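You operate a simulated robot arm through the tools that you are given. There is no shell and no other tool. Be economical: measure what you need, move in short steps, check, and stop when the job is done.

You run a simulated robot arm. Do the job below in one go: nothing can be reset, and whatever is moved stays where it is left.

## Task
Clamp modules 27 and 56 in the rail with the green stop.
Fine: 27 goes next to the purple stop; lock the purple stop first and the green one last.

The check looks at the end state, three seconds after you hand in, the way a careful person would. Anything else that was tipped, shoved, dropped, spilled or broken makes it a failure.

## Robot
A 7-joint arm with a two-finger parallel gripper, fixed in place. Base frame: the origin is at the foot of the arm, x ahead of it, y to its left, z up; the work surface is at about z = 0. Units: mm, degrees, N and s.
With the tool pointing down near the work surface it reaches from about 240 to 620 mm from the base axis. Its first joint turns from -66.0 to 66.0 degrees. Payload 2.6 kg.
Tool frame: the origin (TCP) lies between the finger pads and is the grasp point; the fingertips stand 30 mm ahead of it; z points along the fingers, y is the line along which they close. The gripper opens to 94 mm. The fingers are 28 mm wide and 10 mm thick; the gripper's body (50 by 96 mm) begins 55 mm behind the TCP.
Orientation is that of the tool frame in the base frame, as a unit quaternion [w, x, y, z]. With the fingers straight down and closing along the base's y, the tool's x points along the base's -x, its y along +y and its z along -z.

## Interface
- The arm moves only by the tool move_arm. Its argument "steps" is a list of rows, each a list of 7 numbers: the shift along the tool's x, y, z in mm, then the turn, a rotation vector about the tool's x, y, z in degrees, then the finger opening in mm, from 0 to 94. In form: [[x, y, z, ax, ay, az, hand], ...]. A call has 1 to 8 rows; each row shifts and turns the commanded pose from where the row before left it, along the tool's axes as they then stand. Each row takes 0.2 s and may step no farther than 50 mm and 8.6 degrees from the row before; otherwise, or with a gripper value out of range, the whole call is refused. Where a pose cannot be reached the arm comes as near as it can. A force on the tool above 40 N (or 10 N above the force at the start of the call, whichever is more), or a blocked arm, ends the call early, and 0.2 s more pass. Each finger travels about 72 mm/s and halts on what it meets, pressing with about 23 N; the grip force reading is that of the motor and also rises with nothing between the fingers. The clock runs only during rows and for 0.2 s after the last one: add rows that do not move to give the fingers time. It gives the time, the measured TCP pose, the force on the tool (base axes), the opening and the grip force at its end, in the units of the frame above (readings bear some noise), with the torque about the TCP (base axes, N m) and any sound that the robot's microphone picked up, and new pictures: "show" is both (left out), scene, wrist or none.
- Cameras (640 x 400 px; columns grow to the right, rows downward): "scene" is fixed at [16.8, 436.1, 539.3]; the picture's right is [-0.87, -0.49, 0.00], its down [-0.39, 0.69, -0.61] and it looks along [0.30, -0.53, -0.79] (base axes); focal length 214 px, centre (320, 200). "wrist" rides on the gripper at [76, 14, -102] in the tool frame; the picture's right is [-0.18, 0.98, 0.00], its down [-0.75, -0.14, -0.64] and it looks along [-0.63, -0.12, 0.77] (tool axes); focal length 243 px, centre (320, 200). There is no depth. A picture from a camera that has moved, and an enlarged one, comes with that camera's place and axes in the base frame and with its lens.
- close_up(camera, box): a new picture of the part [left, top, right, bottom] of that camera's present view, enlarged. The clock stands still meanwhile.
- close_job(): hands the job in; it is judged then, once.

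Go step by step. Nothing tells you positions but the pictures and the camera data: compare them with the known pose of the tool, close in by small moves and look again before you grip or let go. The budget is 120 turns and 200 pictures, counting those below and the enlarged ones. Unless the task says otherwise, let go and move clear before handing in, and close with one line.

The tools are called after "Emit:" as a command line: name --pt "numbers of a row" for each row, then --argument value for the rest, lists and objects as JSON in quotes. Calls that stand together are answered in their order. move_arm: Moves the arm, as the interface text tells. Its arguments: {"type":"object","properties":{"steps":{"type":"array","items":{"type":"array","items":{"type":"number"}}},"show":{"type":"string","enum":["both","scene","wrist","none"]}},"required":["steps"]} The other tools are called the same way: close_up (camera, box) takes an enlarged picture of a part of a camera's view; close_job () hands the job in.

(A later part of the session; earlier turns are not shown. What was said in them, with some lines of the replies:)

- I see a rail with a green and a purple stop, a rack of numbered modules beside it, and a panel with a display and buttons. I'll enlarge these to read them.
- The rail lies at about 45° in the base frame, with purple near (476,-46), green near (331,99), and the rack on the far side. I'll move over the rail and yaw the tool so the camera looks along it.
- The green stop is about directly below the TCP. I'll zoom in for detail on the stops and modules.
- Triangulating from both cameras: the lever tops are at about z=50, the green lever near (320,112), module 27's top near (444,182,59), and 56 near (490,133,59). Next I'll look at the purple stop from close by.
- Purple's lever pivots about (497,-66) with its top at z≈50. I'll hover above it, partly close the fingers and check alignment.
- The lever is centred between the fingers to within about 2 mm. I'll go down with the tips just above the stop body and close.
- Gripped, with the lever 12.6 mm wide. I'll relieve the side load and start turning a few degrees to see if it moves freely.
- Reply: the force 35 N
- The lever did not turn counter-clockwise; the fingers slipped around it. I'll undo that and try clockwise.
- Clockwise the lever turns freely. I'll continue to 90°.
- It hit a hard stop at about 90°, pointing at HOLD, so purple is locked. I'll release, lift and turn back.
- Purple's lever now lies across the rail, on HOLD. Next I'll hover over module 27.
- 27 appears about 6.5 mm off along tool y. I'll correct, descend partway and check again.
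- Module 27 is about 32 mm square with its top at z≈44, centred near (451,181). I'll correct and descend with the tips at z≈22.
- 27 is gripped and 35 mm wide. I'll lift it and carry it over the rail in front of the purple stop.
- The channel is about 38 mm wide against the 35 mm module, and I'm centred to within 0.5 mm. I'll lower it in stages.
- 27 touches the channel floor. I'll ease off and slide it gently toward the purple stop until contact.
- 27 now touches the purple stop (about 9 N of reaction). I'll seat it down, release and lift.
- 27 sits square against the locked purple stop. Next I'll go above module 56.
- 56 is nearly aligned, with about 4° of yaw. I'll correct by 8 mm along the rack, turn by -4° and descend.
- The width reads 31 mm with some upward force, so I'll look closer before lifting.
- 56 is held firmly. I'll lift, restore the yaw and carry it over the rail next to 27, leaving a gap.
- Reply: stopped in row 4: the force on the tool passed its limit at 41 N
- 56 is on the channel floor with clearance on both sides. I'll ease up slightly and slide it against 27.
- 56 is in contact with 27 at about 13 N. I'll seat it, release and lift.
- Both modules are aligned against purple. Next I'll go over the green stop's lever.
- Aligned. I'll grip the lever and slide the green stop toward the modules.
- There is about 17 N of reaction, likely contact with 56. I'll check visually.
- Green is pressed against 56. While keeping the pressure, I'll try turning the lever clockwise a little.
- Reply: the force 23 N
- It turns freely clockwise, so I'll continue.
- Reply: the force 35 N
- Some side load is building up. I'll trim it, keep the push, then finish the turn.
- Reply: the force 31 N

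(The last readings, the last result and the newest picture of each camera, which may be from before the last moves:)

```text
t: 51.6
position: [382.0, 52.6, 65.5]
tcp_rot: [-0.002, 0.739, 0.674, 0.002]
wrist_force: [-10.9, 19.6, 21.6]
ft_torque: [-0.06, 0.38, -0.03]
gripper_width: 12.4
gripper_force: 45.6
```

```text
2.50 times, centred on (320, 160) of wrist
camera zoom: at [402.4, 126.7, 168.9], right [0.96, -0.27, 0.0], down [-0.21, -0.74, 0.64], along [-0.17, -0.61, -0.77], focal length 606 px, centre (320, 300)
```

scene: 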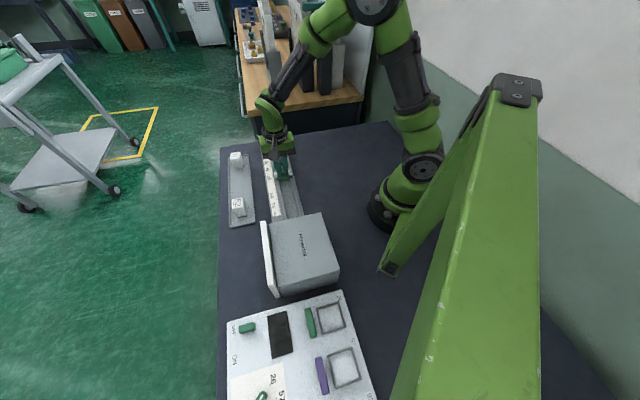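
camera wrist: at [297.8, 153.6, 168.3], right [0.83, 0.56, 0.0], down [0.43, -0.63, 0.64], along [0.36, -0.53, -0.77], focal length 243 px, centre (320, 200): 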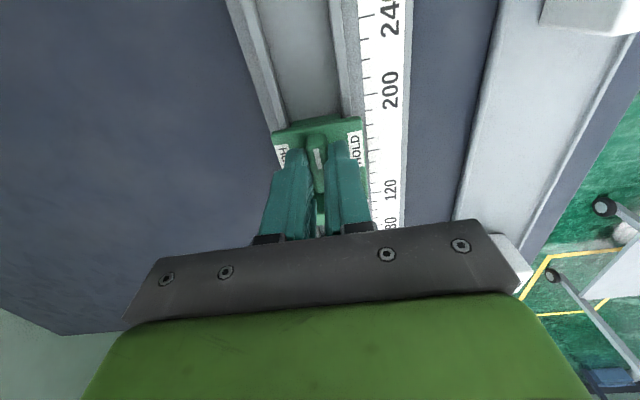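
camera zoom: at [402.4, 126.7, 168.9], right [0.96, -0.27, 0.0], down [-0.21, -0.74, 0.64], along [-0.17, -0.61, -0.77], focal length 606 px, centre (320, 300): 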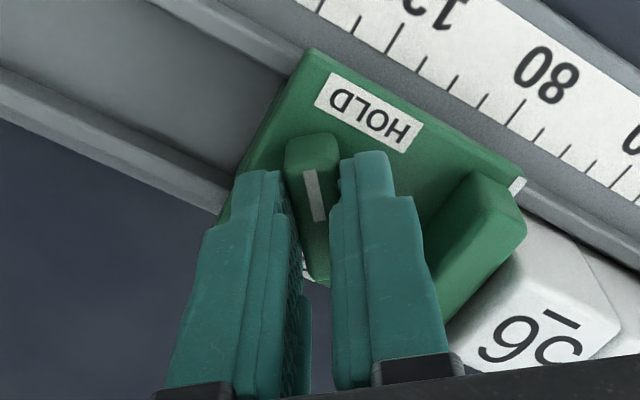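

Emit:
move_arm --pt "0 0 -0.6 0 0 5 8" --pt "0 0 0 0 0 6 8" --pt "0 0 0 0 0 6 8" --pt "0 0 0 0 0 6 8" --pt "0 0 0 0 0 0 8" --show "none"

```text
t: 52.8
position: [381.7, 51.7, 66.8]
tcp_rot: [0.0, 0.857, 0.515, 0.003]
wrist_force: [-0.5, 20.3, 19.8]
ft_torque: [-0.06, 0.35, -0.05]
gripper_width: 12.5
gripper_force: 45.5
```

Emit:
move_arm --pt "0.8 0.8 -0.5 0 0 5 8" --pt "0 0 0 0 0 6 8" --pt "0 0 0 0 0 6 8" --pt "0 0 0 0 0 4 8" --pt "0 0 0 0 0 0 8" --show "none"

Emit:
close_up --camera "wrist" --box '[220, 80, 420, 240]'

Emit:
close_up --camera "scene" --box '[255, 130, 315, 190]'

```text
t: 54.0
position: [383.4, 50.6, 65.9]
tcp_rot: [0.001, 0.937, 0.35, 0.001]
wrist_force: [3.0, 14.3, 9.3]
ft_torque: [-0.1, 0.38, 1.38]
gripper_width: 13.1
gripper_force: 45.0
```

```text
2.50 times, centred on (320, 160) of wrist
camera zoom: at [449.8, 90.7, 168.6], right [0.51, -0.86, 0.0], down [-0.66, -0.39, 0.64], along [-0.55, -0.32, -0.77], focal length 606 px, centre (320, 300)
```

zoom: 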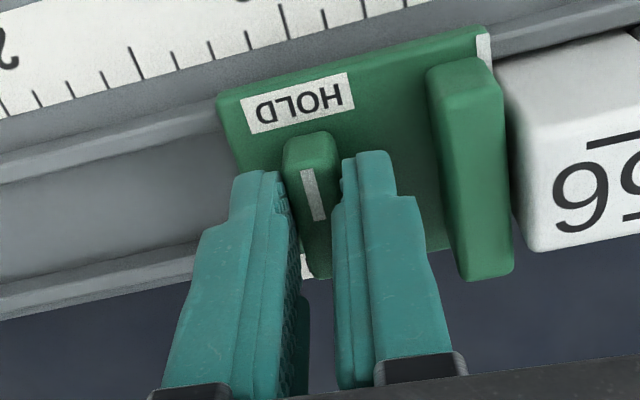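

```text
6.67 times, centred on (285, 160) of scene
camera zoom: at [16.7, 436.1, 539.3], right [-0.87, -0.49, 0.0], down [-0.39, 0.69, -0.61], along [0.3, -0.53, -0.79], focal length 1430 px, centre (553, 467)
```

zoom: 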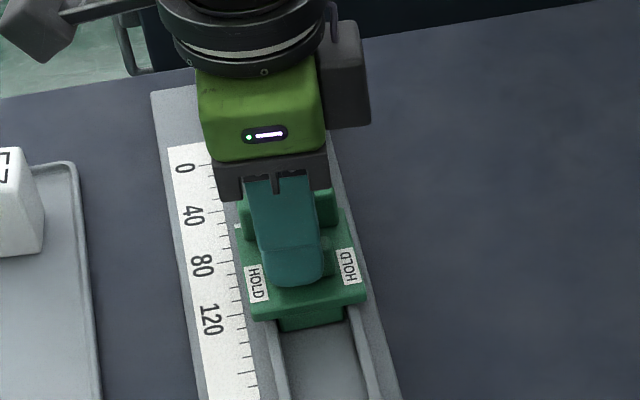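

The hard stop is reached with the lever on HOLD and the jaw against 56. I'll release and lift.

Emit:
move_arm --pt "0 0 0 0 0 0 22" --pt "0 0 0 0 0 0 22" --pt "0 0 -40 0 0 0 22" --pt "0 0 -45 0 0 0 30" --pt "0 0 0 0 0 0 30" --show "wrist"

Emit:
close_up --camera "wrist" --box '[260, 40, 460, 200]'

Emit:
close_up --camera "scene" --box '[255, 130, 315, 190]'

```text
t: 55.2
position: [383.9, 51.0, 152.1]
tcp_rot: [0.0, 0.937, 0.348, 0.002]
wrist_force: [0.2, 0.2, 0.4]
ft_torque: [0.02, 0.01, 0.01]
gripper_width: 29.8
gripper_force: 0.0
camera wrist: at [449.6, 90.0, 254.4], right [0.5, -0.86, 0.0], down [-0.66, -0.39, 0.64], along [-0.55, -0.32, -0.77], focal length 243 px, centre (320, 200)
```

wrist: 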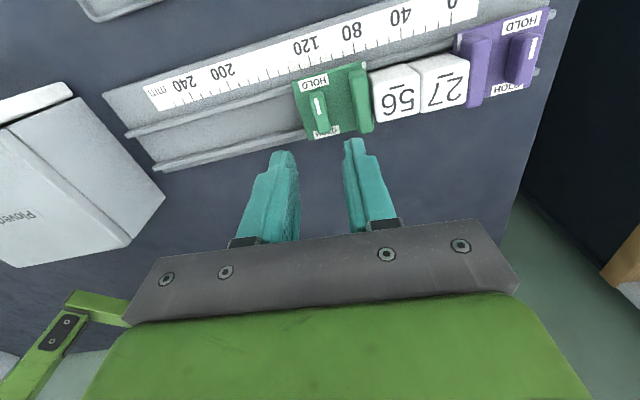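

```text
2.50 times, centred on (360, 120) of wrist
camera zoom: at [449.6, 90.0, 254.4], right [0.5, -0.86, 0.0], down [-0.66, -0.39, 0.64], along [-0.55, -0.32, -0.77], focal length 606 px, centre (220, 400)
```

zoom: 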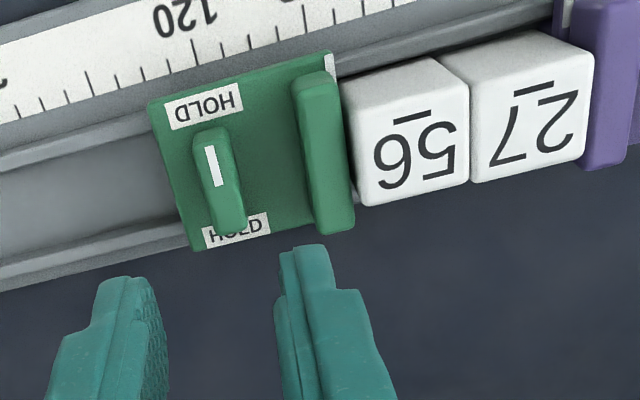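

```text
6.67 times, centred on (285, 160) of scene
camera zoom: at [16.8, 436.1, 539.3], right [-0.87, -0.49, 0.0], down [-0.39, 0.69, -0.61], along [0.3, -0.53, -0.79], focal length 1430 px, centre (553, 467)
```

zoom: 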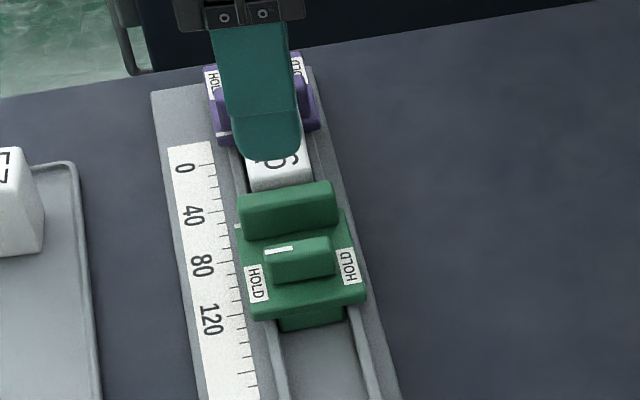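

Emit:
close_up --camera "wrist" --box '[340, 50, 440, 150]'

Emit:
close_up --camera "wrist" --box '[430, 0, 550, 120]'

```text
4.00 times, centred on (390, 100) of wrist
camera zoom: at [449.6, 90.0, 254.4], right [0.5, -0.86, 0.0], down [-0.66, -0.39, 0.64], along [-0.55, -0.32, -0.77], focal length 970 px, centre (40, 600)
```

zoom: 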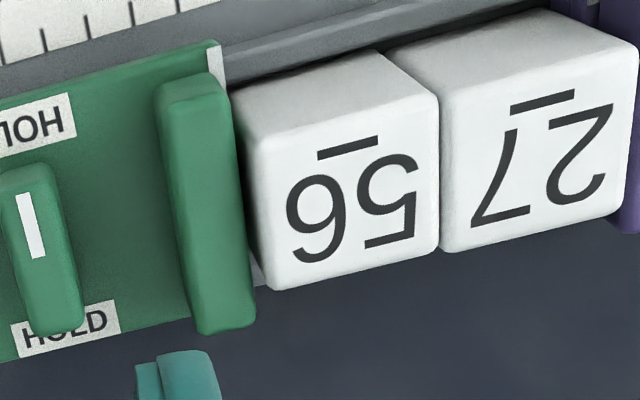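

```text
3.33 times, centred on (490, 60) of wrist
camera zoom: at [449.6, 90.0, 254.4], right [0.5, -0.86, 0.0], down [-0.66, -0.39, 0.64], along [-0.55, -0.32, -0.77], focal length 809 px, centre (-247, 667)
```

zoom: 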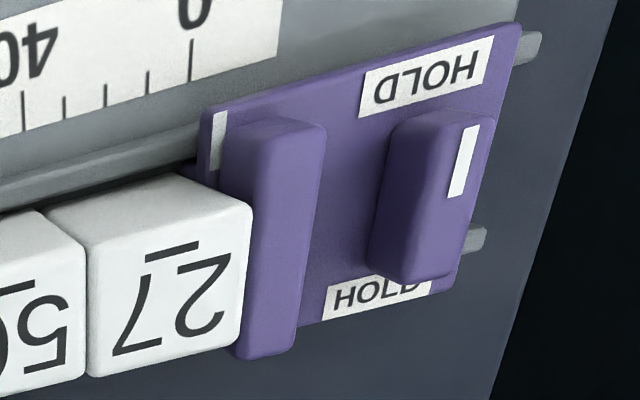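

I'll take a closer look at the joint between green and 56.

Emit:
move_arm --pt "0 25 15 0 0 0 60" --pt "0 0 25 0 0 0 94" --pt "0 0 0 0 0 0 94" --show "none"

Emit:
close_up --camera "wrist" --box '[240, 60, 400, 180]'

Emit:
close_up --camera "wrist" --box '[380, 20, 520, 140]'

```text
t: 56.0
position: [399.5, 31.4, 110.0]
tcp_rot: [-0.001, 0.937, 0.35, 0.002]
wrist_force: [-0.9, 0.1, -0.6]
ft_torque: [0.0, 0.0, -0.02]
gripper_width: 94.1
gripper_force: 0.0
```

```text
3.33 times, centred on (320, 120) of wrist
camera zoom: at [466.1, 70.9, 213.0], right [0.5, -0.86, 0.0], down [-0.66, -0.39, 0.64], along [-0.55, -0.32, -0.77], focal length 809 px, centre (320, 467)
```

zoom: 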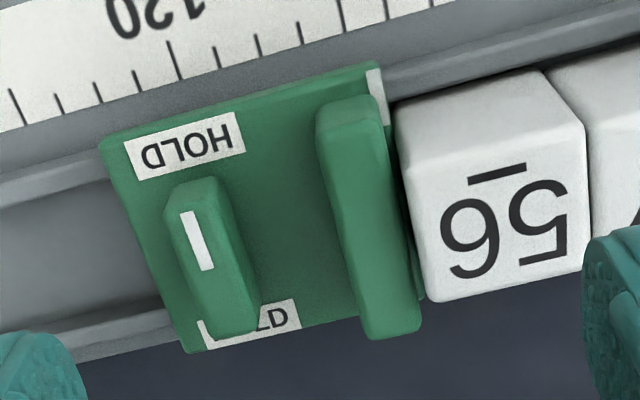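

```text
3.33 times, centred on (450, 80) of wrist
camera zoom: at [466.1, 70.9, 213.0], right [0.5, -0.86, 0.0], down [-0.66, -0.39, 0.64], along [-0.55, -0.32, -0.77], focal length 809 px, centre (-113, 600)
```

zoom: 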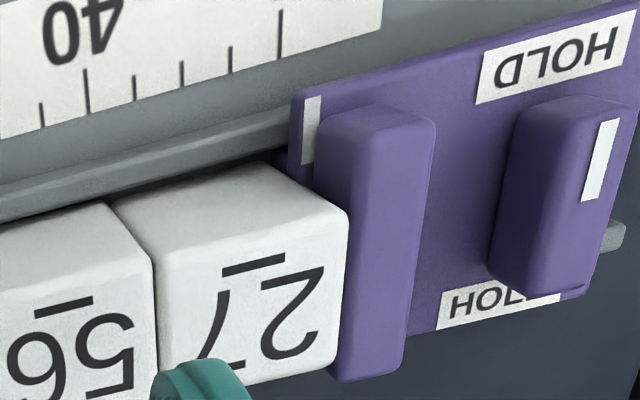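

The green foot meets 56, 56 meets 27, and 27 meets the locked purple stop. I'll move clear.

Emit:
move_arm --pt "0 0 -45 0 0 0 94" --pt "0 0 -45 0 0 0 94" --pt "0 0 -45 0 0 0 94" --pt "0 0 0 0 0 0 94"

Emit:
close_up --camera "scene" --box '[210, 120, 330, 230]'

```text
t: 57.0
position: [398.2, 31.5, 247.6]
tcp_rot: [0.0, 0.937, 0.349, 0.002]
wrist_force: [0.8, -0.1, -0.5]
ft_torque: [0.01, 0.04, 0.01]
gripper_width: 94.0
gripper_force: 0.2
camera wrist: at [465.3, 70.3, 350.5], right [0.5, -0.86, 0.0], down [-0.66, -0.39, 0.64], along [-0.55, -0.32, -0.77], focal length 243 px, centre (320, 200)
```

scene: 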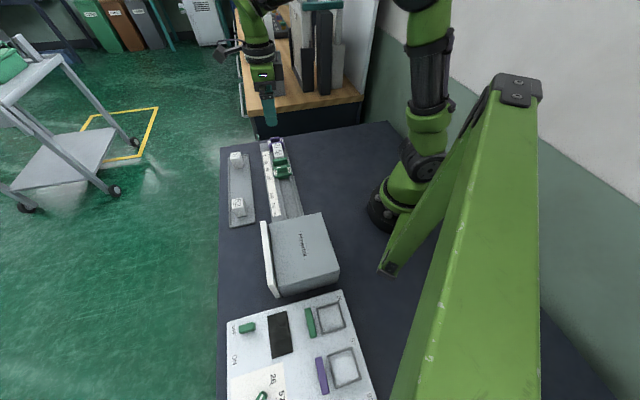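
wrist: 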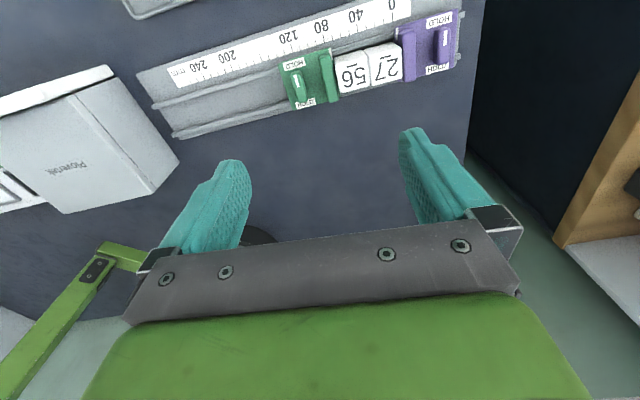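

```text
3.64 times, centred on (270, 175) of scene
camera zoom: at [16.8, 436.1, 539.3], right [-0.87, -0.49, 0.0], down [-0.39, 0.69, -0.61], along [0.3, -0.53, -0.79], focal length 780 px, centre (502, 291)
```

zoom: 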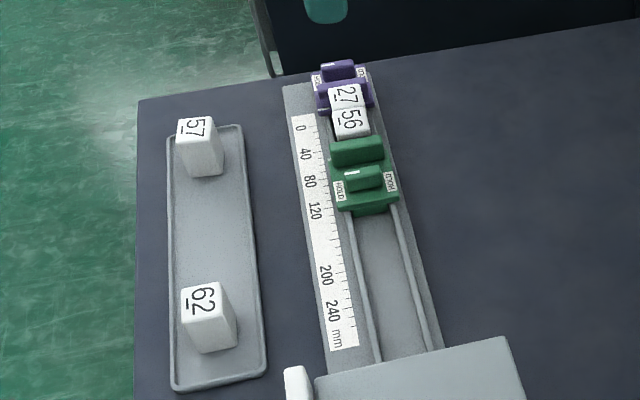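

The clamped stack looks right: purple, 27, 56, green, with both levers on HOLD. Modules 57 and 62 were not moved, and the arm is clear, so I'm handing in.

Emit:
close_job

```text
The job is handed in.
```

Modules 27 and 56 are clamped in the rail, 27 next to the purple stop; I locked purple first and green last, and the job is handed in.
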